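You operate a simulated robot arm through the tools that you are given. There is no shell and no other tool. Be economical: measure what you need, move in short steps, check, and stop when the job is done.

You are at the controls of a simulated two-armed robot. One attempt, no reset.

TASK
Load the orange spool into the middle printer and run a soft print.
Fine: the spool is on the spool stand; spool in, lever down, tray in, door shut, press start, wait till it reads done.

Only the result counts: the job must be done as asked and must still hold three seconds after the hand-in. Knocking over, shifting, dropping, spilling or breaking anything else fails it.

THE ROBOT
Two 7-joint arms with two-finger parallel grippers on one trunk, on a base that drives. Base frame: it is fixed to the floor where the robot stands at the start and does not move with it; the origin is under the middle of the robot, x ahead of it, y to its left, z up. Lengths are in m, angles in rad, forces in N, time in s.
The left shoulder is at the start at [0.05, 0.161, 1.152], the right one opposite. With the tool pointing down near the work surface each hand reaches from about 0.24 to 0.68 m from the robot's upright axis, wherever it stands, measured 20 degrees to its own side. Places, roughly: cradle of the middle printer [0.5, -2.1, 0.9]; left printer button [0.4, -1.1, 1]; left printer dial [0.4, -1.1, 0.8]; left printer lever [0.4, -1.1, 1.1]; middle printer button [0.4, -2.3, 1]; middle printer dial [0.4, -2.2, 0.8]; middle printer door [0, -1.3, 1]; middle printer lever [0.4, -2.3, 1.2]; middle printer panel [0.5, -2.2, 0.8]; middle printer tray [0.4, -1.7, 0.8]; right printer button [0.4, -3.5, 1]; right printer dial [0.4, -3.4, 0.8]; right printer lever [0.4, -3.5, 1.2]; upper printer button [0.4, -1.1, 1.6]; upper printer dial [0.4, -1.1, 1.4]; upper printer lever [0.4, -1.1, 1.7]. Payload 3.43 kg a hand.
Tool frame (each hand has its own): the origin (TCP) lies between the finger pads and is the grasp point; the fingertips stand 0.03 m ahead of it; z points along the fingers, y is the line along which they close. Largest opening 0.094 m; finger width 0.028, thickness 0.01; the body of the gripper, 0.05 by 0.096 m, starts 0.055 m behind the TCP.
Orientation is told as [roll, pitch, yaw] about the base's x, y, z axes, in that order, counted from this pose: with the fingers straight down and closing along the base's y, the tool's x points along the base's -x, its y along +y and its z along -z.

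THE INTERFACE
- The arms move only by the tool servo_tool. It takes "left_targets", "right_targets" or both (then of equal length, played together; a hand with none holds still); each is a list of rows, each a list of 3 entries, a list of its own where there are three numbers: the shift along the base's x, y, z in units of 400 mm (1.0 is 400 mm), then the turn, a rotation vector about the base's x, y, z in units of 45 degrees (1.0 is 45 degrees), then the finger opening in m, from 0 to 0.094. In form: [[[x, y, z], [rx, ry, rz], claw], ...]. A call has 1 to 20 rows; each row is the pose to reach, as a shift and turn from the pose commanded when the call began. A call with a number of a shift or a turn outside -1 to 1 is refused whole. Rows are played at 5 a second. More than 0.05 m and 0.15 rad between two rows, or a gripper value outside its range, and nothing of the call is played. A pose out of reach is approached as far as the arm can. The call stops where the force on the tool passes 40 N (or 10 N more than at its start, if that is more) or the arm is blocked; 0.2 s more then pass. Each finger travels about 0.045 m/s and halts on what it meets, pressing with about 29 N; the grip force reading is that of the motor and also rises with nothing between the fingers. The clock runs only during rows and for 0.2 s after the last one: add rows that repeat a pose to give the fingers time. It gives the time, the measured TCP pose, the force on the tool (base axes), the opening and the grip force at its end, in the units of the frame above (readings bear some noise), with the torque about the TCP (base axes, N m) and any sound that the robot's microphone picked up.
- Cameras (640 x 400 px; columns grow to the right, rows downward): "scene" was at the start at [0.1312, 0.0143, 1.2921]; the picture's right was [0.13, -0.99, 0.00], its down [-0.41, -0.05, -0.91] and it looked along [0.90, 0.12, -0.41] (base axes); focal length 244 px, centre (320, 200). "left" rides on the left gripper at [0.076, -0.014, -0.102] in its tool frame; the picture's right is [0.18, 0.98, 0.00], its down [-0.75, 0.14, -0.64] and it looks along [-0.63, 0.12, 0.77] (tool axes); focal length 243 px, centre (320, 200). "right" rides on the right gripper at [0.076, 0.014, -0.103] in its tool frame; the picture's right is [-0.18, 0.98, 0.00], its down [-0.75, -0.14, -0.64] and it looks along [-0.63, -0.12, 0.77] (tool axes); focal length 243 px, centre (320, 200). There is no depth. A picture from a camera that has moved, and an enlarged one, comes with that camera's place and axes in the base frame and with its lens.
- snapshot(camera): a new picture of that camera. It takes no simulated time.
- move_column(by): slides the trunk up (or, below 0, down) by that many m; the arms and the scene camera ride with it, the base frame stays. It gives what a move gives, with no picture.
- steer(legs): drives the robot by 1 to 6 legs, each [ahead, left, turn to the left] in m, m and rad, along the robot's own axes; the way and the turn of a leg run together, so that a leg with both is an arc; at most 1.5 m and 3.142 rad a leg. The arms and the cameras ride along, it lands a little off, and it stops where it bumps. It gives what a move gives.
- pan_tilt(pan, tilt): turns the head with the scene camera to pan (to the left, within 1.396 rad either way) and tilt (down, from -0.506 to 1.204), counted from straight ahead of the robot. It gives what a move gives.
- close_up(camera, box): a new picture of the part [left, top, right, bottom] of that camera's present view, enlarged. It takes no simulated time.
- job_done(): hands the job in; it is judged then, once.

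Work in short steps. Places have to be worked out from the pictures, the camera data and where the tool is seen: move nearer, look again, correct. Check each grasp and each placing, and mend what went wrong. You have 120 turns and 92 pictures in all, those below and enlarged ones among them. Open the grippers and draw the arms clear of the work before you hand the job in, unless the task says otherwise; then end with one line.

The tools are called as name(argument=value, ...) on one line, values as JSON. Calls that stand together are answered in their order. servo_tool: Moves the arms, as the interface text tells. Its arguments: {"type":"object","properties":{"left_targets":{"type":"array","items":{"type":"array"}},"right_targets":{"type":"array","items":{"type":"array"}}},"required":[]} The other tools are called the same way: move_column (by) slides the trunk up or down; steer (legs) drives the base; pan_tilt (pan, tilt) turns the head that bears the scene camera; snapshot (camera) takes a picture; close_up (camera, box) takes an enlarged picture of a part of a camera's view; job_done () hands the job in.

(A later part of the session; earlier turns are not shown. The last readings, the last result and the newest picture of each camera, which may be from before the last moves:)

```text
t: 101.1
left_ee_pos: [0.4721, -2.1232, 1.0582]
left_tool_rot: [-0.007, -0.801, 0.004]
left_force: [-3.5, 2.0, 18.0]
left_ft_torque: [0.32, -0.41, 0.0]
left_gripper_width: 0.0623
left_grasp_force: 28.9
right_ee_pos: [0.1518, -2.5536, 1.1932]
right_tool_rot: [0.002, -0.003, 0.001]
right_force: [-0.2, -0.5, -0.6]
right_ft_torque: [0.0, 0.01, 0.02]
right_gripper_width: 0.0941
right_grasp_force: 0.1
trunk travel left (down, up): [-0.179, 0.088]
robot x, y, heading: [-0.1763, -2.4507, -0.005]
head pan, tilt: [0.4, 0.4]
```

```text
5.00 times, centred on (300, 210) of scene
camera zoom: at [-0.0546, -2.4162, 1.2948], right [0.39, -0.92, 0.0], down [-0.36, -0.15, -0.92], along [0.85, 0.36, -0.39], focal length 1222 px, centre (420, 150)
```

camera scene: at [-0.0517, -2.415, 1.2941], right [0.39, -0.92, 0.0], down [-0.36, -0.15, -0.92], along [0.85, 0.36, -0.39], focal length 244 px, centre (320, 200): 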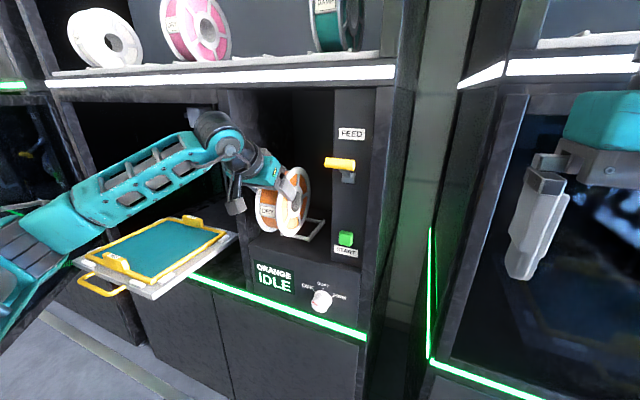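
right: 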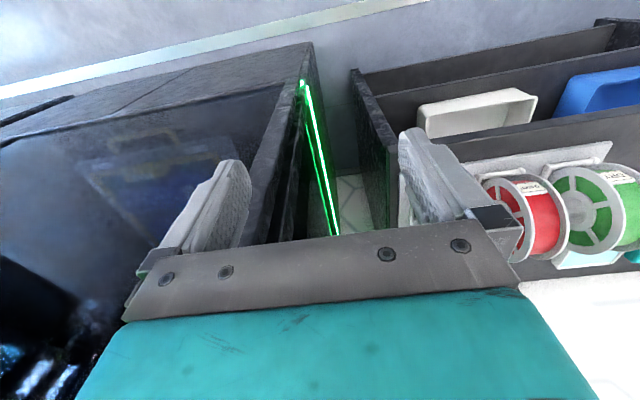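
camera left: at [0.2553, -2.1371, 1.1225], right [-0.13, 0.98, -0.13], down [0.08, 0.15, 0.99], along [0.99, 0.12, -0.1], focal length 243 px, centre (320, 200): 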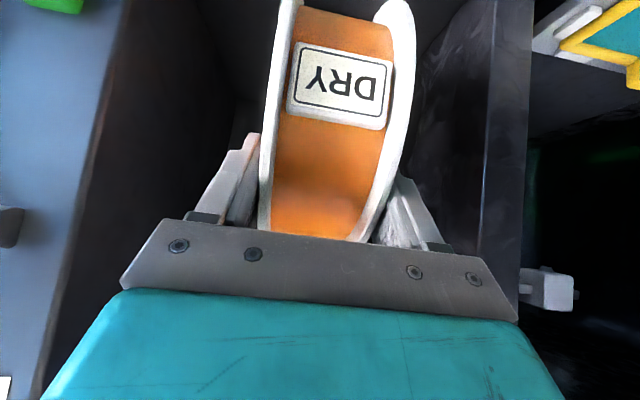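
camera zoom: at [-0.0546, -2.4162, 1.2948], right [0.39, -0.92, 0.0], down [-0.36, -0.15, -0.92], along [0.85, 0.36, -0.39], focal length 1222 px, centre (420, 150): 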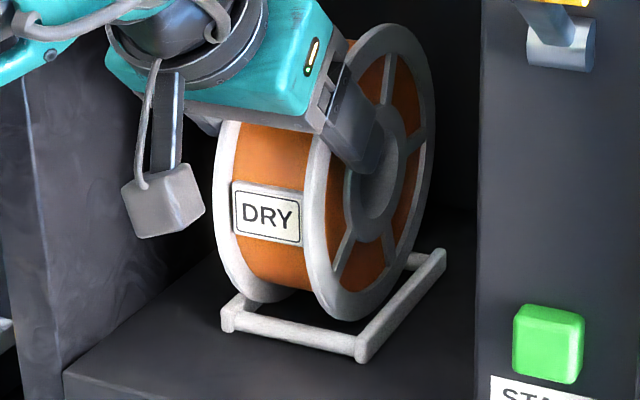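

Looks seated between the bars. Relax downward push and open the fingers.

servo_tool(left_targets=[[[0, 0, 0.012], [0, 0, 0], 0.05], [[0, 0, 0.012], [0, 0, 0], 0.066], [[0, 0, 0.012], [0, 0, 0], 0.08], [[0, 0, 0.012], [0, 0, 0], 0.094], [[0, 0, 0.012], [0, 0, 0], 0.094], [[0, 0, 0.012], [0, 0, 0], 0.094]])

close_up(camera="scene", box=[260, 170, 340, 250])

snapshot(camera="left")

```text
t: 102.5
left_ee_pos: [0.4733, -2.1224, 1.0571]
left_tool_rot: [-0.004, -0.787, 0.003]
left_force: [0.5, -0.4, -1.3]
left_ft_torque: [0.02, -0.02, 0.0]
left_gripper_width: 0.0939
left_grasp_force: 0.0
right_ee_pos: [0.1544, -2.5543, 1.1929]
right_tool_rot: [0.002, 0.0, -0.002]
right_force: [0.2, -0.3, 0.4]
right_ft_torque: [0.03, 0.0, 0.0]
right_gripper_width: 0.0939
right_grasp_force: 0.0
trunk travel left (down, up): [-0.179, 0.088]
robot x, y, heading: [-0.1733, -2.4558, -0.0]
head pan, tilt: [0.4, 0.4]
```

```text
5.00 times, centred on (300, 210) of scene
camera zoom: at [-0.0523, -2.4155, 1.2942], right [0.39, -0.92, 0.0], down [-0.36, -0.15, -0.92], along [0.85, 0.36, -0.39], focal length 1222 px, centre (420, 150)
```

zoom: 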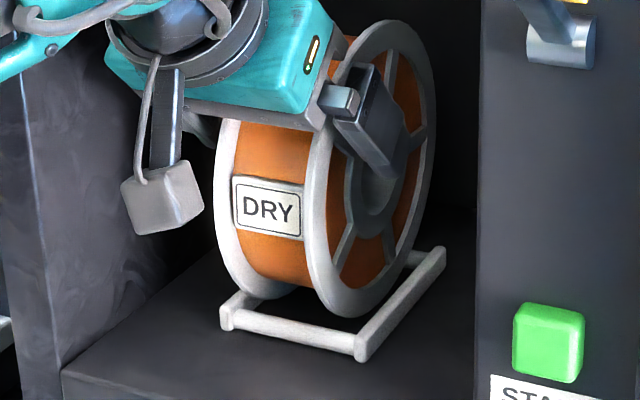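

```text
59 pictures are left
camera left: at [0.3477, -2.1367, 1.0767], right [-0.13, 0.98, -0.13], down [0.08, 0.14, 0.99], along [0.99, 0.12, -0.1], focal length 243 px, centre (320, 200)
```

left: 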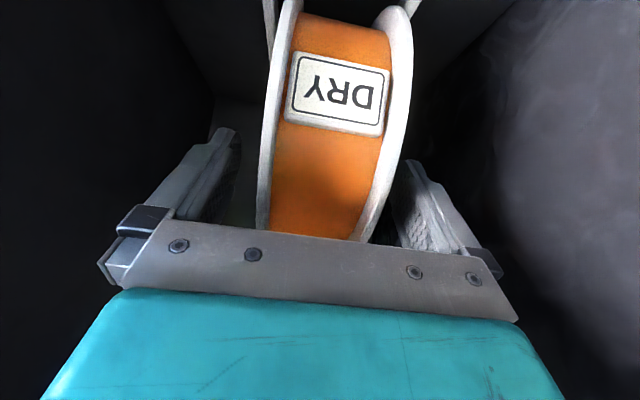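

Spool sits freely. Back out along the approach direction, then away.

servo_tool(left_targets=[[[-0.07, 0, 0.07], [0, 0, 0], 0.094], [[-0.14, 0, 0.14], [0, 0, 0], 0.094], [[-0.21, 0, 0.2], [0, 0, 0], 0.094], [[-0.32, 0, 0.2], [0, 0, 0], 0.094], [[-0.43, 0, 0.2], [0, 0, 0], 0.094], [[-0.54, 0, 0.2], [0, 0, 0], 0.094], [[-0.54, 0, 0.2], [0, 0, 0], 0.094]])

snapshot(camera="scene")

```text
t: 104.1
left_ee_pos: [0.2566, -2.1216, 1.1384]
left_tool_rot: [-0.005, -0.785, 0.003]
left_force: [0.0, 1.1, 0.8]
left_ft_torque: [-0.02, -0.02, 0.0]
left_gripper_width: 0.094
left_grasp_force: 0.0
right_ee_pos: [0.155, -2.5539, 1.1925]
right_tool_rot: [0.002, -0.001, 0.001]
right_force: [0.5, 0.2, -0.5]
right_ft_torque: [0.0, 0.02, 0.03]
right_gripper_width: 0.0941
right_grasp_force: 0.1
trunk travel left (down, up): [-0.179, 0.088]
robot x, y, heading: [-0.1777, -2.4532, -0.002]
head pan, tilt: [0.4, 0.4]
```

```text
58 pictures are left
camera scene: at [-0.0519, -2.4155, 1.2942], right [0.39, -0.92, 0.0], down [-0.36, -0.15, -0.92], along [0.85, 0.36, -0.39], focal length 244 px, centre (320, 200)
```

scene: 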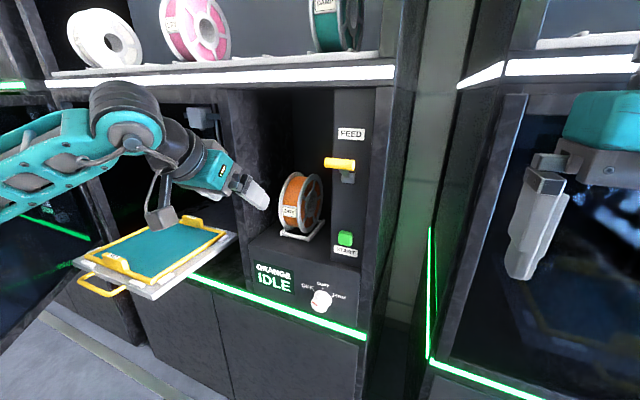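

Spool loaded. Lever handle triangulates to (0.339,-2.287,1.19), pivot ≈(0.395, z 1.146); button (0.388,-2.287,1.01); dial (0.376,-2.236,0.826). Turn the left hand vertical, closed, above and in front of the lever.

servo_tool(left_targets=[[[-0.05, -0.05, 0.06], [0, 0.17, 0], 0.07], [[-0.07, -0.13, 0.13], [0, 0.34, 0], 0.05], [[-0.07, -0.2, 0.2], [0, 0.51, 0], 0.03], [[-0.07, -0.27, 0.27], [0, 0.68, 0], 0.02], [[-0.05, -0.34, 0.32], [0, 0.85, 0], 0.01], [[-0.03, -0.413, 0.32], [0, 1.0, 0], 0.0], [[-0.03, -0.413, 0.32], [0, 1.0, 0], 0.0], [[-0.03, -0.413, 0.32], [0, 1.0, 0], 0.0]])

snapshot(camera="scene")

```text
t: 105.9
left_ee_pos: [0.2458, -2.2874, 1.2645]
left_tool_rot: [-0.001, -0.001, 0.003]
left_force: [-0.4, 0.8, -0.1]
left_ft_torque: [0.01, 0.01, -0.01]
left_gripper_width: 0.0001
left_grasp_force: 29.5
right_ee_pos: [0.1549, -2.5532, 1.193]
right_tool_rot: [0.001, 0.0, 0.0]
right_force: [0.5, -0.2, 0.2]
right_ft_torque: [-0.01, 0.01, -0.01]
right_gripper_width: 0.0938
right_grasp_force: 0.1
trunk travel left (down, up): [-0.179, 0.088]
robot x, y, heading: [-0.1754, -2.4499, -0.0]
head pan, tilt: [0.4, 0.4]
```

```text
57 pictures are left
camera scene: at [-0.0522, -2.4157, 1.2942], right [0.39, -0.92, 0.0], down [-0.36, -0.15, -0.92], along [0.85, 0.36, -0.39], focal length 244 px, centre (320, 200)
```

scene: 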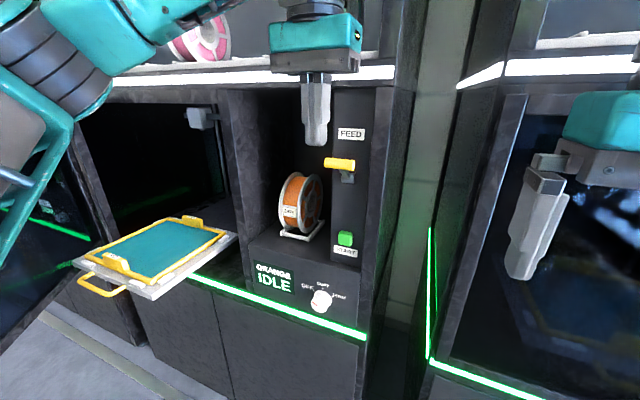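

Advance to over the handle, then check.

servo_tool(left_targets=[[[0.08, 0, 0], [0, 0, 0], 0.0], [[0.16, 0, 0], [0, 0, 0], 0.0], [[0.23, 0, 0], [0, 0, 0], 0.0], [[0.23, 0, 0], [0, 0, 0], 0.0]])

close_up(camera="scene", box=[250, 60, 410, 220])

snapshot(camera="left")

```text
t: 106.9
left_ee_pos: [0.3383, -2.2868, 1.2652]
left_tool_rot: [-0.004, -0.003, 0.003]
left_force: [1.0, 0.8, 0.5]
left_ft_torque: [-0.03, -0.01, 0.04]
left_gripper_width: 0.0001
left_grasp_force: 28.7
right_ee_pos: [0.1551, -2.5533, 1.1913]
right_tool_rot: [0.001, 0.001, -0.002]
right_force: [-0.1, 0.1, 0.2]
right_ft_torque: [0.0, -0.02, -0.02]
right_gripper_width: 0.0941
right_grasp_force: 0.1
trunk travel left (down, up): [-0.179, 0.088]
robot x, y, heading: [-0.1795, -2.4537, -0.007]
head pan, tilt: [0.4, 0.4]
```

```text
2.50 times, centred on (330, 140) of scene
camera zoom: at [-0.0525, -2.4152, 1.2943], right [0.39, -0.92, 0.0], down [-0.36, -0.15, -0.92], along [0.85, 0.36, -0.39], focal length 611 px, centre (295, 350)
```

zoom: 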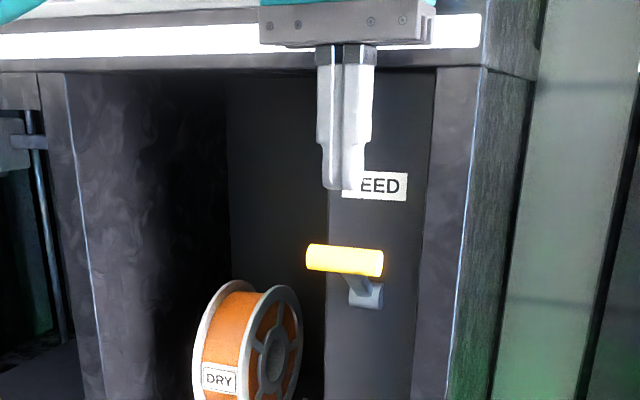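

```text
55 pictures are left
camera left: at [0.262, -2.3015, 1.3693], right [-0.19, 0.98, 0.0], down [0.75, 0.14, 0.64], along [0.63, 0.12, -0.77], focal length 243 px, centre (320, 200)
```

left: 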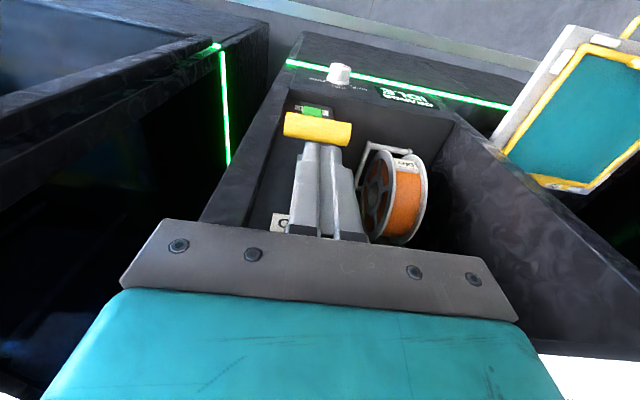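

Aligned over the handle. Press down along its arc.

servo_tool(left_targets=[[[0, 0, -0.05], [0, 0, 0], 0.0], [[0, 0, -0.0925], [0, 0, 0], 0.0], [[-0.015, 0, -0.12], [0, 0, 0], 0.0], [[-0.025, 0, -0.145], [0, 0, 0], 0.0], [[-0.03, 0, -0.175], [0, 0, 0], 0.0], [[-0.035, 0, -0.205], [0, 0, 0], 0.0], [[-0.03, 0, -0.235], [0, 0, 0], 0.0], [[-0.025, 0, -0.265], [0, 0, 0], 0.0], [[-0.01, 0, -0.295], [0, 0, 0], 0.0], [[0.005, 0, -0.32], [0, 0, 0], 0.0], [[0.005, 0, -0.32], [0, 0, 0], 0.0]])

close_up(camera="scene", box=[250, 60, 410, 220])

```text
t: 109.3
left_ee_pos: [0.3352, -2.2869, 1.1438]
left_tool_rot: [-0.005, -0.013, 0.004]
left_force: [-14.2, 6.4, 37.4]
left_ft_torque: [0.33, -0.07, -0.08]
left_gripper_width: 0.0
left_grasp_force: 28.9
right_ee_pos: [0.1509, -2.5527, 1.1943]
right_tool_rot: [0.003, -0.004, 0.0]
right_force: [0.7, 0.1, 0.8]
right_ft_torque: [0.0, 0.01, -0.02]
right_gripper_width: 0.0939
right_grasp_force: 0.0
trunk travel left (down, up): [-0.179, 0.088]
robot x, y, heading: [-0.1793, -2.4539, -0.003]
head pan, tilt: [0.4, 0.4]
```

```text
2.50 times, centred on (330, 140) of scene
camera zoom: at [-0.0575, -2.4155, 1.2954], right [0.39, -0.92, 0.0], down [-0.35, -0.15, -0.92], along [0.85, 0.36, -0.38], focal length 611 px, centre (295, 350)
```

zoom: 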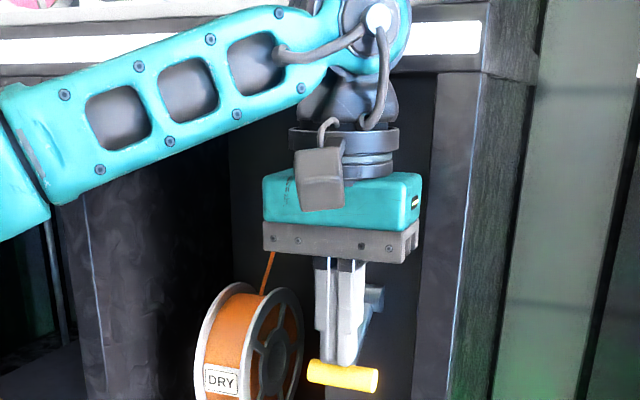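

Lever is down and the filament has fed. Withdraw the hand up and back.

servo_tool(left_targets=[[[-0.03, 0, 0.06], [0, 0, 0], 0.0], [[-0.1, 0, 0.12], [0, 0, 0], 0.0], [[-0.2, 0.02, 0.12], [0, 0, 0], 0.0], [[-0.3, 0.06, 0.1], [0, 0, 0], 0.0], [[-0.3, 0.12, 0.1], [0, 0, 0], 0.0], [[-0.3, 0.12, 0.1], [0, 0, 0], 0.0]])

pan_tilt(pan=0.7, tilt=0.5)

snapshot(camera="scene")

```text
t: 110.7
left_ee_pos: [0.2198, -2.2395, 1.1769]
left_tool_rot: [-0.002, 0.0, 0.004]
left_force: [0.8, -0.2, -0.1]
left_ft_torque: [0.0, 0.0, 0.02]
left_gripper_width: 0.0
left_grasp_force: 28.9
right_ee_pos: [0.1543, -2.5536, 1.1928]
right_tool_rot: [0.002, 0.0, 0.0]
right_force: [1.0, -0.5, 0.6]
right_ft_torque: [-0.03, 0.0, -0.01]
right_gripper_width: 0.0941
right_grasp_force: 0.1
trunk travel left (down, up): [-0.179, 0.088]
robot x, y, heading: [-0.178, -2.4563, -0.004]
head pan, tilt: [0.4, 0.4]
```

```text
t: 111.5
left_ee_pos: [0.2186, -2.238, 1.1772]
left_tool_rot: [-0.004, -0.002, 0.003]
left_force: [0.2, 0.1, -0.3]
left_ft_torque: [-0.04, -0.01, 0.0]
left_gripper_width: 0.0001
left_grasp_force: 28.8
right_ee_pos: [0.1544, -2.5528, 1.1918]
right_tool_rot: [0.002, 0.0, -0.001]
right_force: [0.1, 0.3, -0.1]
right_ft_torque: [-0.01, 0.01, -0.02]
right_gripper_width: 0.094
right_grasp_force: 0.2
trunk travel left (down, up): [-0.179, 0.088]
robot x, y, heading: [-0.1785, -2.4512, -0.003]
head pan, tilt: [0.7, 0.499]
```

```text
53 pictures are left
camera scene: at [-0.0679, -2.393, 1.2851], right [0.64, -0.77, 0.0], down [-0.37, -0.31, -0.88], along [0.67, 0.56, -0.48], focal length 244 px, centre (320, 200)
```

scene: 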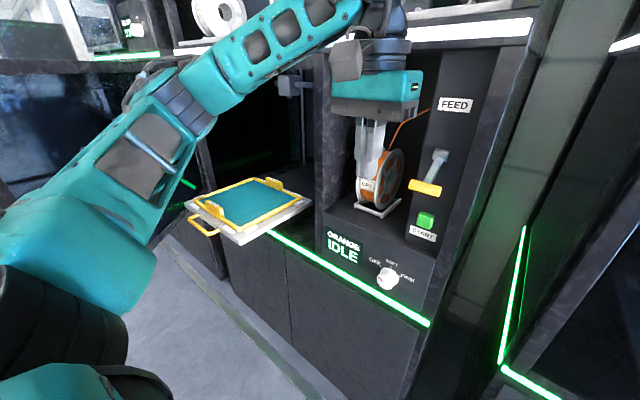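

Next the tray: front edge ≈x 0.22, y −1.48…−1.83, z≈0.82, handle front ≈x 0.19 at y≈−1.66. Shift the robot left 0.32 (the elbow may nudge the door open a bit, which helps) and forward slightly.

steer(legs=[[0, 0.32, 0], [0.06, 0, 0]])

pan_tilt(pan=1.0, tilt=0.6)

snapshot(camera="scene")

snapshot(camera="left")

```text
t: 115.5
left_ee_pos: [0.2818, -1.9174, 1.1769]
left_tool_rot: [-0.005, 0.001, 0.001]
left_force: [-0.2, 0.0, -1.2]
left_ft_torque: [0.0, 0.04, -0.01]
left_gripper_width: 0.0
left_grasp_force: 29.4
right_ee_pos: [0.216, -2.2304, 1.1925]
right_tool_rot: [0.0, 0.0, -0.002]
right_force: [0.4, -0.1, -1.1]
right_ft_torque: [0.0, 0.03, 0.0]
right_gripper_width: 0.0943
right_grasp_force: 0.2
trunk travel left (down, up): [-0.179, 0.088]
robot x, y, heading: [-0.1181, -2.1323, -0.007]
head pan, tilt: [0.7, 0.499]
```

```text
t: 116.3
left_ee_pos: [0.2792, -1.916, 1.1772]
left_tool_rot: [-0.003, -0.003, 0.0]
left_force: [0.8, 0.2, -0.3]
left_ft_torque: [-0.01, 0.01, 0.0]
left_gripper_width: 0.0
left_grasp_force: 29.0
right_ee_pos: [0.2156, -2.2307, 1.1935]
right_tool_rot: [0.002, 0.001, -0.003]
right_force: [-0.9, -1.7, 0.2]
right_ft_torque: [0.02, 0.01, -0.01]
right_gripper_width: 0.094
right_grasp_force: 0.1
trunk travel left (down, up): [-0.179, 0.088]
robot x, y, heading: [-0.1182, -2.1293, -0.002]
head pan, tilt: [1.0, 0.6]
```

```text
52 pictures are left
camera scene: at [-0.0287, -2.0539, 1.276], right [0.84, -0.54, 0.0], down [-0.31, -0.47, -0.83], along [0.45, 0.69, -0.56], focal length 244 px, centre (320, 200)
```

scene: 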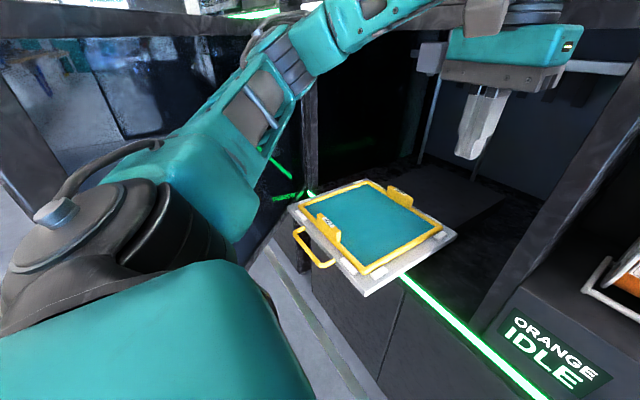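

```text
51 pictures are left
camera left: at [0.2046, -1.9314, 1.2805], right [-0.18, 0.98, 0.0], down [0.75, 0.14, 0.64], along [0.63, 0.12, -0.77], focal length 243 px, centre (320, 200)
```

left: 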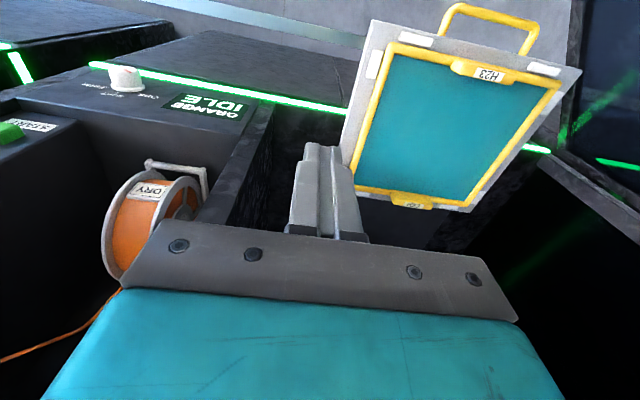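

Handle bar ≈(0.176,-1.69,0.85), tray front edge x≈0.219. Bring the closed left fingers down in front of the handle.

servo_tool(left_targets=[[[-0.1, 0.08, -0.02], [0, 0, 0], 0.0], [[-0.2, 0.17, -0.05], [0, 0, 0], 0.0], [[-0.3, 0.27, -0.08], [0, 0, 0], 0.0], [[-0.39, 0.37, -0.12], [0, 0, 0], 0.0], [[-0.41, 0.47, -0.18], [0, 0, 0], 0.0], [[-0.41, 0.56, -0.25], [0, 0, 0], 0.0], [[-0.41, 0.565, -0.35], [0, 0, 0], 0.0], [[-0.41, 0.565, -0.45], [0, 0, 0], 0.0], [[-0.41, 0.565, -0.55], [0, 0, 0], 0.0], [[-0.41, 0.565, -0.65], [0, 0, 0], 0.0], [[-0.41, 0.565, -0.65], [0, 0, 0], 0.0]])

snapshot(camera="scene")

snapshot(camera="left")

```text
refused: row 1 steps farther than a row can; nothing moved
```

```text
50 pictures are left
camera scene: at [-0.0287, -2.0539, 1.276], right [0.84, -0.54, 0.0], down [-0.31, -0.47, -0.83], along [0.45, 0.69, -0.56], focal length 244 px, centre (320, 200)
```

scene: 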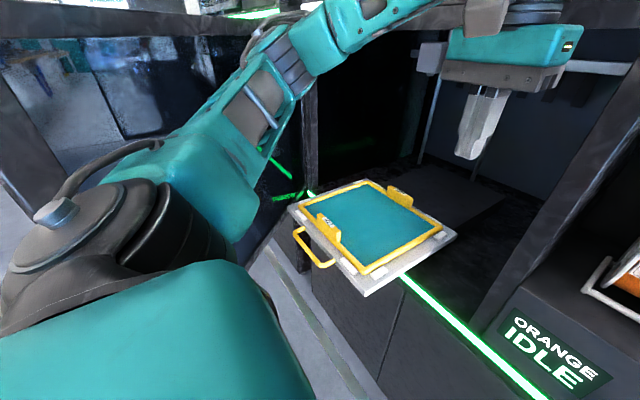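

```text
49 pictures are left
camera left: at [0.2046, -1.9314, 1.2805], right [-0.18, 0.98, 0.0], down [0.75, 0.14, 0.64], along [0.63, 0.12, -0.77], focal length 243 px, centre (320, 200)
```

left: 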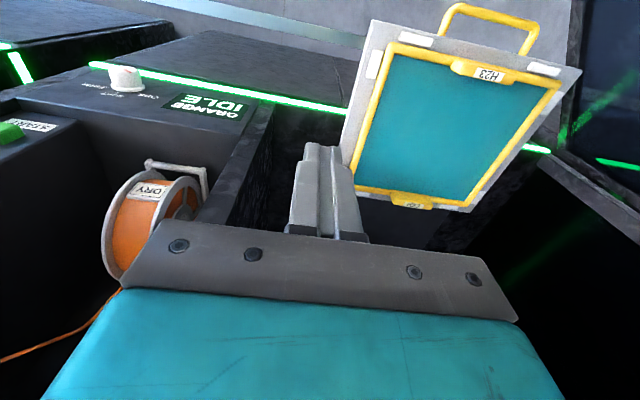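

Step too long; replay with smaller increments.

servo_tool(left_targets=[[[-0.07, 0.07, -0.01], [0, 0, 0], 0.0], [[-0.14, 0.14, -0.02], [0, 0, 0], 0.0], [[-0.21, 0.21, -0.03], [0, 0, 0], 0.0], [[-0.28, 0.29, -0.04], [0, 0, 0], 0.0], [[-0.35, 0.37, -0.05], [0, 0, 0], 0.0], [[-0.4, 0.46, -0.06], [0, 0, 0], 0.0], [[-0.41, 0.56, -0.1], [0, 0, 0], 0.0], [[-0.41, 0.565, -0.2], [0, 0, 0], 0.0], [[-0.41, 0.565, -0.3], [0, 0, 0], 0.0], [[-0.41, 0.565, -0.4], [0, 0, 0], 0.0], [[-0.41, 0.565, -0.5], [0, 0, 0], 0.0], [[-0.41, 0.565, -0.6], [0, 0, 0], 0.0], [[-0.41, 0.565, -0.65], [0, 0, 0], 0.0], [[-0.41, 0.565, -0.65], [0, 0, 0], 0.0]])

snapshot(camera="scene")

snapshot(camera="left")

```text
t: 119.3
left_ee_pos: [0.1157, -1.6918, 0.9173]
left_tool_rot: [-0.002, -0.001, 0.001]
left_force: [-0.8, -0.5, -0.3]
left_ft_torque: [-0.01, 0.03, 0.01]
left_gripper_width: 0.0003
left_grasp_force: 28.8
left hand out of reach, approached as far as the arm can: row 5, 6, 7, 8
right_ee_pos: [0.2153, -2.2314, 1.1924]
right_tool_rot: [0.0, -0.001, -0.001]
right_force: [0.2, -0.1, 0.0]
right_ft_torque: [-0.01, -0.03, 0.01]
right_gripper_width: 0.094
right_grasp_force: 0.0
trunk travel left (down, up): [-0.179, 0.088]
robot x, y, heading: [-0.1186, -2.1315, 0.001]
head pan, tilt: [1.0, 0.6]
```

```text
48 pictures are left
camera scene: at [-0.0289, -2.054, 1.276], right [0.84, -0.54, 0.0], down [-0.31, -0.47, -0.83], along [0.45, 0.69, -0.56], focal length 244 px, centre (320, 200)
```

scene: 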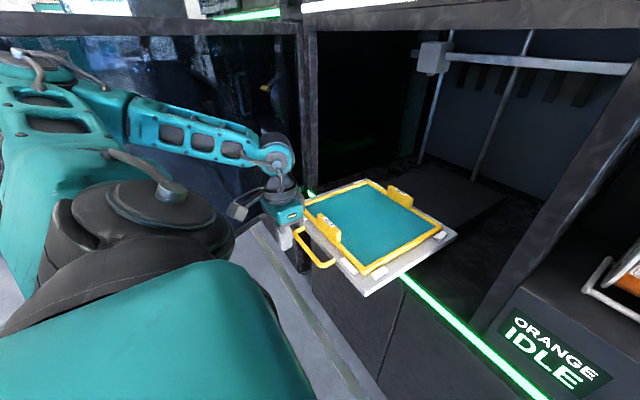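

```text
47 pictures are left
camera left: at [0.0406, -1.7058, 1.0202], right [-0.18, 0.98, 0.0], down [0.75, 0.14, 0.64], along [0.63, 0.12, -0.77], focal length 243 px, centre (320, 200)
```

left: 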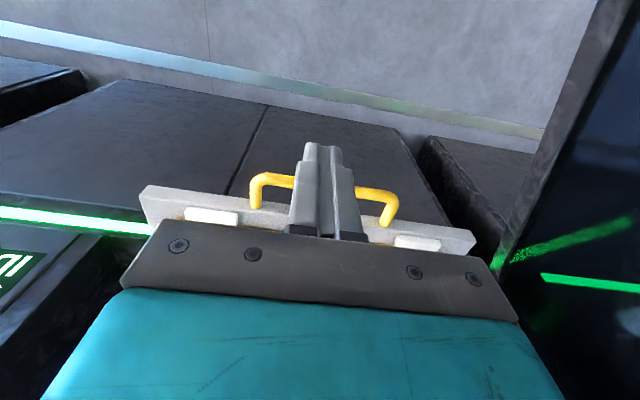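

Centred on the handle. Lower so the fingertips span the handle bar, then push forward in steps.

servo_tool(left_targets=[[[0, 0, -0.08], [0, 0, 0], 0.0], [[0, 0.01, -0.15], [0, 0, 0], 0.0], [[0.06, 0.02, -0.15], [0, 0, 0], 0.0], [[0.12, 0.02, -0.15], [0, 0, 0], 0.0], [[0.18, 0.02, -0.15], [0, 0, 0], 0.0], [[0.24, 0.02, -0.15], [0, 0, 0], 0.0], [[0.24, 0.02, -0.15], [0, 0, 0], 0.0]])

snapshot(camera="left")

```text
t: 120.9
left_ee_pos: [0.2138, -1.6824, 0.8562]
left_tool_rot: [-0.003, -0.002, 0.001]
left_force: [-0.1, -0.5, 0.7]
left_ft_torque: [0.01, 0.02, -0.01]
left_gripper_width: 0.0
left_grasp_force: 28.3
right_ee_pos: [0.2151, -2.2322, 1.1927]
right_tool_rot: [0.002, 0.001, -0.001]
right_force: [0.8, -1.4, -0.1]
right_ft_torque: [0.02, -0.01, -0.01]
right_gripper_width: 0.0938
right_grasp_force: 0.1
trunk travel left (down, up): [-0.179, 0.088]
robot x, y, heading: [-0.1183, -2.1302, -0.004]
head pan, tilt: [1.0, 0.6]
```

```text
46 pictures are left
camera left: at [0.1375, -1.6969, 0.9603], right [-0.18, 0.98, 0.0], down [0.75, 0.14, 0.64], along [0.63, 0.12, -0.77], focal length 243 px, centre (320, 200)
```

left: 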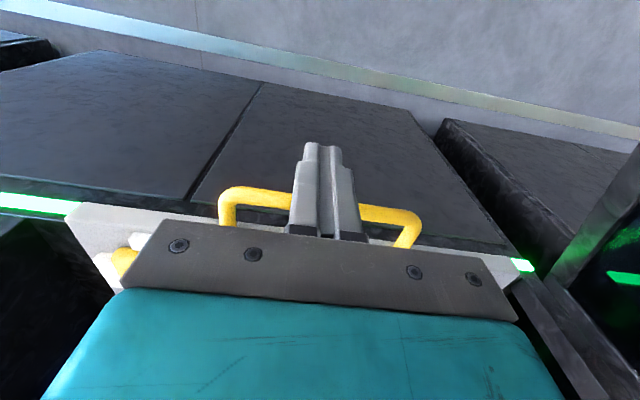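

The handle is moving with the finger, nearly no force. Keep pushing.

servo_tool(left_targets=[[[0.08, 0, 0], [0, 0, 0], 0.0], [[0.16, 0, 0], [0, 0, 0], 0.0], [[0.24, 0, 0], [0, 0, 0], 0.0], [[0.32, 0, 0], [0, 0, 0], 0.0], [[0.38, 0, 0], [0, 0, 0], 0.0], [[0.38, 0, 0], [0, 0, 0], 0.0]])

snapshot(camera="scene")

snapshot(camera="left")

```text
t: 122.3
left_ee_pos: [0.3653, -1.6829, 0.8571]
left_tool_rot: [-0.003, -0.003, 0.002]
left_force: [-0.2, 0.6, 0.1]
left_ft_torque: [-0.01, -0.02, 0.02]
left_gripper_width: 0.0
left_grasp_force: 29.0
right_ee_pos: [0.2144, -2.2306, 1.192]
right_tool_rot: [0.001, 0.0, -0.001]
right_force: [0.5, 0.7, -0.1]
right_ft_torque: [-0.02, 0.04, -0.01]
right_gripper_width: 0.0936
right_grasp_force: 0.0
trunk travel left (down, up): [-0.179, 0.088]
robot x, y, heading: [-0.1177, -2.1301, -0.003]
head pan, tilt: [1.0, 0.6]
```

```text
45 pictures are left
camera scene: at [-0.029, -2.0538, 1.276], right [0.84, -0.54, 0.0], down [-0.31, -0.47, -0.83], along [0.45, 0.69, -0.56], focal length 244 px, centre (320, 200)
```

scene: 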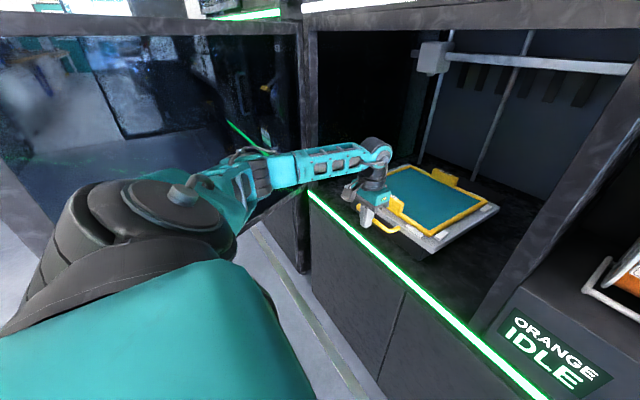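

```text
44 pictures are left
camera left: at [0.2883, -1.6975, 0.9607], right [-0.18, 0.98, 0.0], down [0.75, 0.14, 0.64], along [0.63, 0.12, -0.77], focal length 243 px, centre (320, 200)
```

left: 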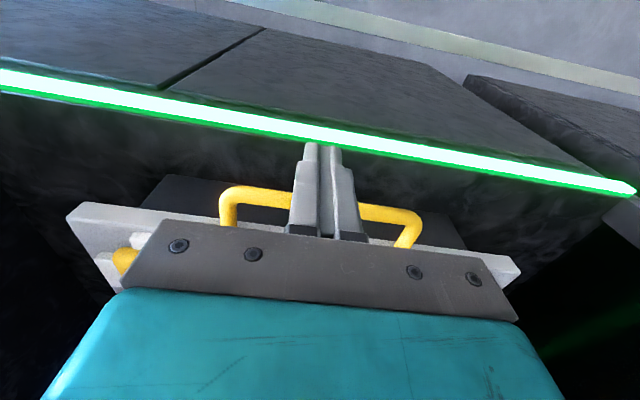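

Keep pushing, watching force and reach.

servo_tool(left_targets=[[[0.04, 0, 0], [0, 0, 0], 0.0], [[0.08, 0, 0], [0, 0, 0], 0.0], [[0.12, 0, 0], [0, 0, 0], 0.0], [[0.16, 0, 0], [0, 0, 0], 0.0], [[0.2, 0, 0], [0, 0, 0], 0.0], [[0.2, 0, 0], [0, 0, 0], 0.0]])

snapshot(camera="scene")

```text
t: 122.9
left_ee_pos: [0.3809, -1.6811, 0.8548]
left_tool_rot: [-0.001, 0.037, 0.003]
left_force: [-8.9, -0.5, 0.5]
left_ft_torque: [0.05, -0.58, 0.05]
left_gripper_width: 0.0
left_grasp_force: 29.4
left hand out of reach, approached as far as the arm can: row 3
right_ee_pos: [0.2134, -2.23, 1.192]
right_tool_rot: [0.002, 0.0, -0.001]
right_force: [0.3, 0.9, 0.6]
right_ft_torque: [0.01, 0.03, 0.02]
right_gripper_width: 0.094
right_grasp_force: 0.0
trunk travel left (down, up): [-0.179, 0.088]
robot x, y, heading: [-0.1171, -2.1283, -0.003]
head pan, tilt: [1.0, 0.6]
stopped in row 3 (left hand): the force on the tool passed its limit at 49 N (the readings are from after the stop); the commanded pose is now the measured one
```

```text
43 pictures are left
camera scene: at [-0.0304, -2.0545, 1.2763], right [0.84, -0.54, 0.0], down [-0.31, -0.47, -0.83], along [0.45, 0.69, -0.56], focal length 244 px, centre (320, 200)
```

scene: 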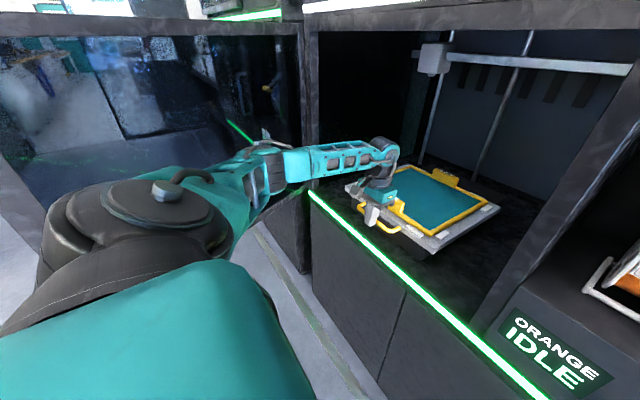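

It stopped with 49 N – probably the tray's end stop. Push once more gently to confirm it doesn't go farther.

servo_tool(left_targets=[[[0.01, 0, 0.005], [0, -0.04, 0], 0.0], [[0.02, 0, 0.005], [0, -0.05, 0], 0.0], [[0.03, 0, 0.005], [0, -0.05, 0], 0.0], [[0.04, 0, 0.005], [0, -0.05, 0], 0.0], [[0.045, 0, 0.005], [0, -0.05, 0], 0.0]])

close_up(camera="scene", box=[280, 100, 560, 280])

```text
t: 123.5
left_ee_pos: [0.3811, -1.6816, 0.8518]
left_tool_rot: [-0.001, 0.028, 0.005]
left_force: [-10.6, -1.4, 1.8]
left_ft_torque: [-0.05, 0.22, -0.01]
left_gripper_width: 0.0
left_grasp_force: 29.4
right_ee_pos: [0.2152, -2.2299, 1.1924]
right_tool_rot: [0.001, 0.0, 0.003]
right_force: [-0.4, -1.0, 1.1]
right_ft_torque: [0.04, 0.01, 0.0]
right_gripper_width: 0.0939
right_grasp_force: 0.1
trunk travel left (down, up): [-0.179, 0.088]
robot x, y, heading: [-0.1191, -2.1321, -0.001]
head pan, tilt: [1.0, 0.6]
stopped in row 2 (left hand): the force on the tool passed its limit at 44 N (the readings are from after the stop); the commanded pose is now the measured one
```

```text
2.22 times, centred on (420, 190) of scene
camera zoom: at [-0.0307, -2.0541, 1.276], right [0.84, -0.54, 0.0], down [-0.3, -0.48, -0.83], along [0.45, 0.69, -0.56], focal length 543 px, centre (98, 222)
```

zoom: 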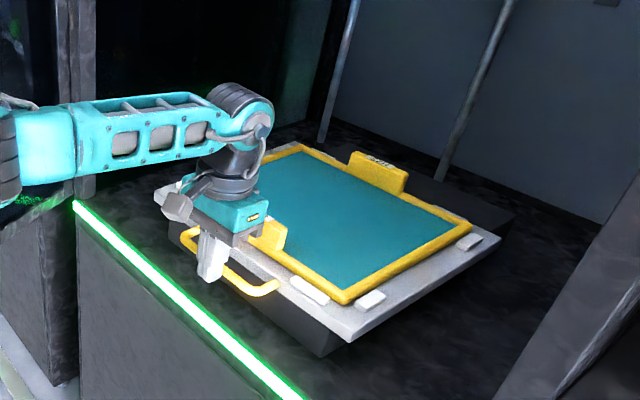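

Tray is fully in behind the front plane. Withdraw the left hand and bring it back up.

servo_tool(left_targets=[[[-0.1, 0, 0], [0, 0, 0], 0.0], [[-0.2, 0, 0.03], [0, 0, 0], 0.0], [[-0.3, -0.02, 0.1], [0, 0, 0], 0.0], [[-0.36, -0.05, 0.2], [0, 0, 0], 0.0], [[-0.38, -0.1, 0.3], [0, 0, 0], 0.0], [[-0.38, -0.15, 0.4], [0, 0, 0], 0.0], [[-0.36, -0.22, 0.48], [0, 0, 0], 0.0], [[-0.33, -0.3, 0.54], [0, 0, 0], 0.0], [[-0.3, -0.38, 0.6], [0, 0, 0], 0.0], [[-0.3, -0.38, 0.6], [0, 0, 0], 0.0]])

pan_tilt(pan=1.1, tilt=0.4)

snapshot(camera="scene")

```text
t: 125.7
left_ee_pos: [0.2635, -1.8329, 1.0907]
left_tool_rot: [-0.001, 0.022, 0.004]
left_force: [-0.9, 0.7, -1.4]
left_ft_torque: [-0.01, 0.01, -0.02]
left_gripper_width: 0.0001
left_grasp_force: 29.1
right_ee_pos: [0.2146, -2.2298, 1.1929]
right_tool_rot: [0.002, 0.0, 0.0]
right_force: [-0.3, -1.3, -0.3]
right_ft_torque: [-0.01, -0.01, -0.03]
right_gripper_width: 0.0943
right_grasp_force: 0.0
trunk travel left (down, up): [-0.179, 0.088]
robot x, y, heading: [-0.1127, -2.1307, -0.002]
head pan, tilt: [1.0, 0.6]
```

```text
t: 126.5
left_ee_pos: [0.2643, -1.8324, 1.0915]
left_tool_rot: [-0.003, 0.023, 0.003]
left_force: [-0.9, 0.4, 0.0]
left_ft_torque: [-0.01, 0.0, -0.01]
left_gripper_width: 0.0
left_grasp_force: 29.0
right_ee_pos: [0.2133, -2.2296, 1.1934]
right_tool_rot: [0.0, -0.001, 0.001]
right_force: [0.5, -0.3, 0.3]
right_ft_torque: [-0.03, -0.01, 0.01]
right_gripper_width: 0.094
right_grasp_force: 0.1
trunk travel left (down, up): [-0.179, 0.088]
robot x, y, heading: [-0.1178, -2.1285, 0.002]
head pan, tilt: [1.1, 0.4]
```

```text
41 pictures are left
camera scene: at [-0.0357, -2.0455, 1.2942], right [0.89, -0.45, 0.0], down [-0.18, -0.35, -0.92], along [0.42, 0.82, -0.39], focal length 244 px, centre (320, 200)
```

scene: 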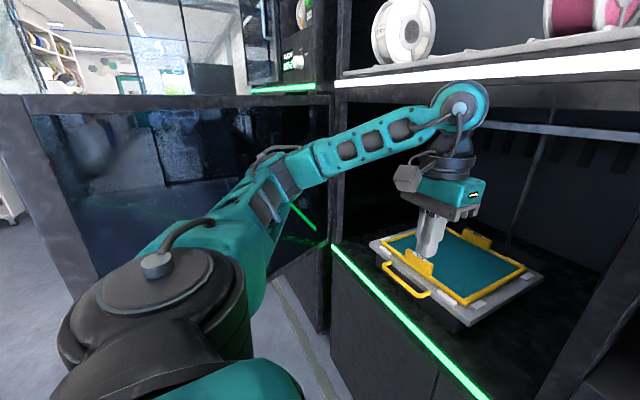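

Door is now ~85° open again. Now the dial: look at it closely.

pan_tilt(pan=-0.1, tilt=0.8)

snapshot(camera="scene")

close_up(camera="scene", box=[280, 110, 440, 210])

```text
t: 127.8
left_ee_pos: [0.2631, -1.8321, 1.0911]
left_tool_rot: [-0.002, 0.023, 0.003]
left_force: [-1.0, 0.8, 0.1]
left_ft_torque: [0.0, 0.01, -0.01]
left_gripper_width: 0.0
left_grasp_force: 28.6
right_ee_pos: [0.2142, -2.2296, 1.1927]
right_tool_rot: [0.003, -0.002, 0.002]
right_force: [0.0, -0.3, -0.4]
right_ft_torque: [-0.01, 0.0, 0.01]
right_gripper_width: 0.0938
right_grasp_force: 0.0
trunk travel left (down, up): [-0.179, 0.088]
robot x, y, heading: [-0.1179, -2.1305, -0.0]
head pan, tilt: [-0.099, 0.799]
```

```text
40 pictures are left
camera scene: at [0.0025, -2.136, 1.2591], right [-0.1, -1.0, 0.0], down [-0.71, 0.07, -0.7], along [0.69, -0.07, -0.72], focal length 244 px, centre (320, 200)
```

scene: 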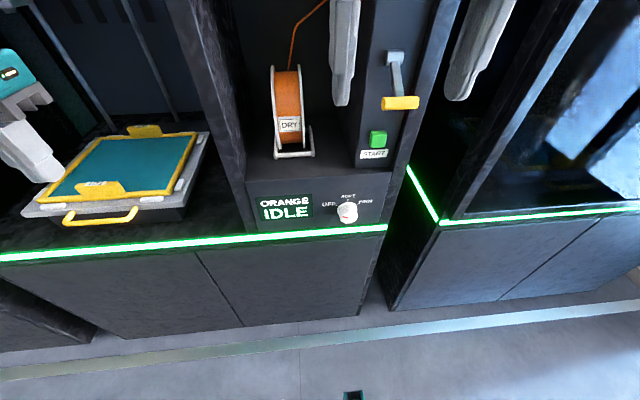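

```text
4.00 times, centred on (360, 160) of scene
camera zoom: at [0.0025, -2.136, 1.2591], right [-0.1, -1.0, 0.0], down [-0.71, 0.07, -0.7], along [0.69, -0.07, -0.72], focal length 978 px, centre (160, 360)
```

zoom: 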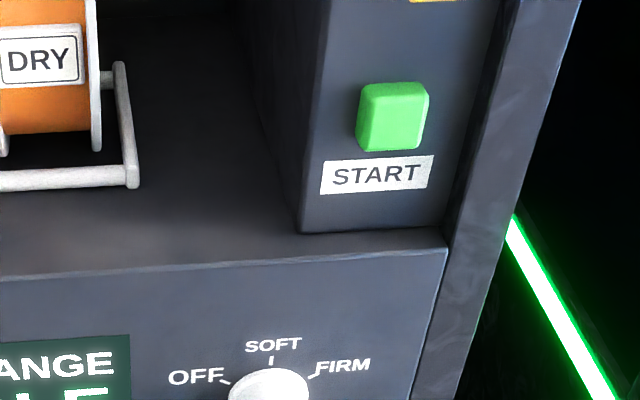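

Enlarge the dial itself.

close_up(camera="scene", box=[310, 185, 390, 235])

```text
8.00 times, centred on (350, 210) of scene
camera zoom: at [0.0025, -2.136, 1.2591], right [-0.1, -1.0, 0.0], down [-0.71, 0.07, -0.7], along [0.69, -0.07, -0.72], focal length 1956 px, centre (80, 120)
```

zoom: 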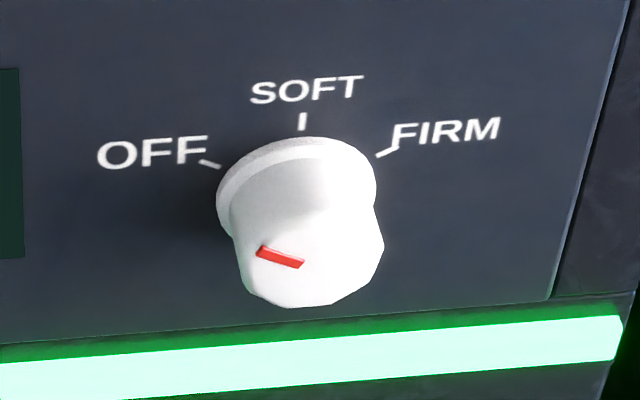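

Pointer is at OFF; SOFT is straight up, ≈60° clockwise = +60° about +x. Back the robot 0.15 m for a comfortable horizontal reach and tilt the right hand 45°.

steer(legs=[[-0.15, 0, 0]])

servo_tool(right_targets=[[[0, 0, -0.03], [0, -0.17, 0], 0.08], [[0, 0, -0.06], [0, -0.34, 0], 0.08], [[0, 0, -0.1], [0, -0.51, 0], 0.08], [[0, 0, -0.14], [0, -0.68, 0], 0.08], [[0, 0, -0.18], [0, -0.85, 0], 0.08], [[0, 0, -0.22], [0, -1.0, 0], 0.08], [[0, 0, -0.22], [0, -1.0, 0], 0.08]])

servo_tool(right_targets=[[[0, 0, -0.08], [0, -0.17, 0], 0.08], [[0, 0, -0.16], [0, -0.34, 0], 0.08], [[0, 0, -0.24], [0, -0.51, 0], 0.08], [[0, 0, -0.32], [0, -0.68, 0], 0.08], [[0, 0, -0.4], [0, -0.85, 0], 0.08], [[0, 0, -0.48], [0, -1.0, 0], 0.08], [[0, 0, -0.56], [0, -1.0, 0], 0.08], [[0, 0, -0.66], [0, -1.0, 0], 0.08], [[0, 0, -0.66], [0, -1.0, 0], 0.08]])

```text
t: 129.2
left_ee_pos: [0.1131, -1.8332, 1.0912]
left_tool_rot: [-0.001, 0.022, 0.002]
left_force: [0.3, 0.1, 0.5]
left_ft_torque: [0.0, -0.01, -0.01]
left_gripper_width: 0.0
left_grasp_force: 29.1
right_ee_pos: [0.0644, -2.229, 1.1916]
right_tool_rot: [0.002, -0.001, -0.001]
right_force: [-0.7, -0.7, 0.1]
right_ft_torque: [0.01, -0.02, 0.01]
right_gripper_width: 0.0941
right_grasp_force: 0.0
trunk travel left (down, up): [-0.179, 0.088]
robot x, y, heading: [-0.2671, -2.1334, 0.002]
head pan, tilt: [-0.099, 0.799]
```

```text
t: 130.8
left_ee_pos: [0.1142, -1.8325, 1.091]
left_tool_rot: [-0.001, 0.02, 0.004]
left_force: [-0.8, -1.0, -0.5]
left_ft_torque: [0.0, -0.02, -0.05]
left_gripper_width: 0.0
left_grasp_force: 28.9
right_ee_pos: [0.0723, -2.2254, 1.1099]
right_tool_rot: [0.001, -0.788, -0.001]
right_force: [-0.6, -1.0, -0.2]
right_ft_torque: [-0.02, -0.01, 0.01]
right_gripper_width: 0.0803
right_grasp_force: 0.0
right hand out of reach, approached as far as the arm can: row 6, 7
trunk travel left (down, up): [-0.179, 0.088]
robot x, y, heading: [-0.2663, -2.131, 0.0]
head pan, tilt: [-0.099, 0.799]
```

```text
t: 132.8
left_ee_pos: [0.1149, -1.8331, 1.0907]
left_tool_rot: [-0.001, 0.023, 0.004]
left_force: [0.2, -1.4, 0.1]
left_ft_torque: [-0.02, -0.02, 0.0]
left_gripper_width: 0.0
left_grasp_force: 29.3
right_ee_pos: [0.1697, -2.2579, 1.1147]
right_tool_rot: [-0.02, -1.459, -0.003]
right_force: [-0.3, -0.1, 0.6]
right_ft_torque: [0.02, 0.01, 0.02]
right_gripper_width: 0.0801
right_grasp_force: 0.1
right hand out of reach, approached as far as the arm can: row 1, 2, 3, 4, 5, 6, 7, 8, 9
trunk travel left (down, up): [-0.179, 0.088]
robot x, y, heading: [-0.27, -2.1326, -0.003]
head pan, tilt: [-0.099, 0.799]
```

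Too close folded; extend forward in x (commanded pose is x≈0.064, z≈0.84).

servo_tool(right_targets=[[[0.1, 0, 0], [0, 0, 0], 0.08], [[0.2, 0, 0], [0, 0, 0], 0.08], [[0.3, 0, 0], [0, 0, 0], 0.08], [[0.4, 0, 0], [0, 0, 0], 0.08], [[0.45, 0, 0], [0, 0, 0], 0.08], [[0.45, 0, 0], [0, 0, 0], 0.08], [[0.45, 0, 0], [0, 0, 0], 0.08]])

snapshot(camera="scene")

```text
t: 134.4
left_ee_pos: [0.114, -1.833, 1.0907]
left_tool_rot: [-0.001, 0.024, 0.002]
left_force: [0.3, 0.1, -0.5]
left_ft_torque: [-0.01, -0.01, 0.01]
left_gripper_width: 0.0
left_grasp_force: 29.5
right_ee_pos: [0.3495, -2.2696, 1.1395]
right_tool_rot: [-0.021, -1.444, -0.002]
right_force: [-0.6, 0.7, 0.1]
right_ft_torque: [0.0, 0.0, 0.01]
right_gripper_width: 0.0799
right_grasp_force: 0.1
right hand out of reach, approached as far as the arm can: row 2, 3, 4, 5, 6, 7
trunk travel left (down, up): [-0.179, 0.088]
robot x, y, heading: [-0.2701, -2.1346, -0.0]
head pan, tilt: [-0.099, 0.799]
```

```text
37 pictures are left
camera scene: at [-0.1475, -2.1362, 1.2591], right [-0.1, -0.99, 0.0], down [-0.71, 0.07, -0.7], along [0.69, -0.07, -0.72], focal length 244 px, centre (320, 200)
```

scene: 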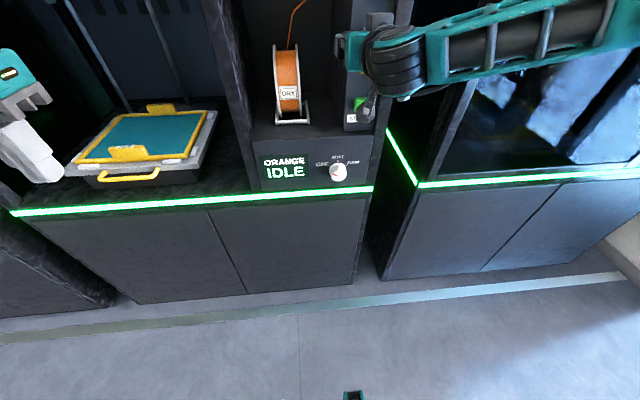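

Hand is horizontal but high and near the column. Pull back, then lower to dial height.

servo_tool(right_targets=[[[-0.1, 0, 0], [0, 0, 0], 0.08], [[-0.2, 0, 0], [0, 0, 0], 0.08], [[-0.27, 0.02, -0.08], [0, 0, 0], 0.08], [[-0.27, 0.04, -0.18], [0, 0, 0], 0.08], [[-0.27, 0.06, -0.28], [0, 0, 0], 0.08], [[-0.27, 0.08, -0.38], [0, 0, 0], 0.08], [[-0.27, 0.08, -0.48], [0, 0, 0], 0.08], [[-0.27, 0.08, -0.58], [0, 0, 0], 0.08], [[-0.27, 0.08, -0.68], [0, 0, 0], 0.08], [[-0.27, 0.08, -0.75], [0, 0, 0], 0.08], [[-0.27, 0.08, -0.75], [0, 0, 0], 0.08]])

snapshot(camera="right")

```text
t: 136.8
left_ee_pos: [0.1131, -1.8333, 1.0905]
left_tool_rot: [-0.002, 0.022, 0.005]
left_force: [-0.5, -0.4, -0.2]
left_ft_torque: [-0.01, 0.01, 0.01]
left_gripper_width: 0.0001
left_grasp_force: 29.0
right_ee_pos: [0.2354, -2.2573, 1.1219]
right_tool_rot: [-0.021, -1.453, 0.0]
right_force: [-0.5, 0.2, -0.7]
right_ft_torque: [-0.01, 0.02, 0.01]
right_gripper_width: 0.0803
right_grasp_force: 0.0
right hand out of reach, approached as far as the arm can: row 3, 4, 5, 6, 7, 8, 9, 10, 11
trunk travel left (down, up): [-0.179, 0.088]
robot x, y, heading: [-0.2666, -2.1284, -0.002]
head pan, tilt: [-0.099, 0.799]
```

```text
36 pictures are left
camera right: at [0.1243, -2.2412, 1.0579], right [0.04, 0.98, 0.18], down [-0.55, -0.13, 0.82], along [0.83, -0.14, 0.54], focal length 243 px, centre (320, 200)
```

right: 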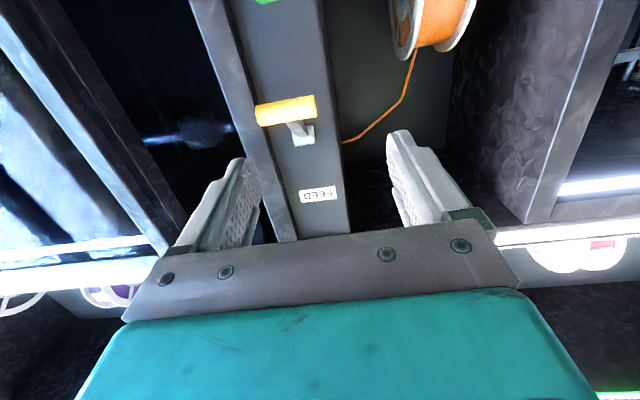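

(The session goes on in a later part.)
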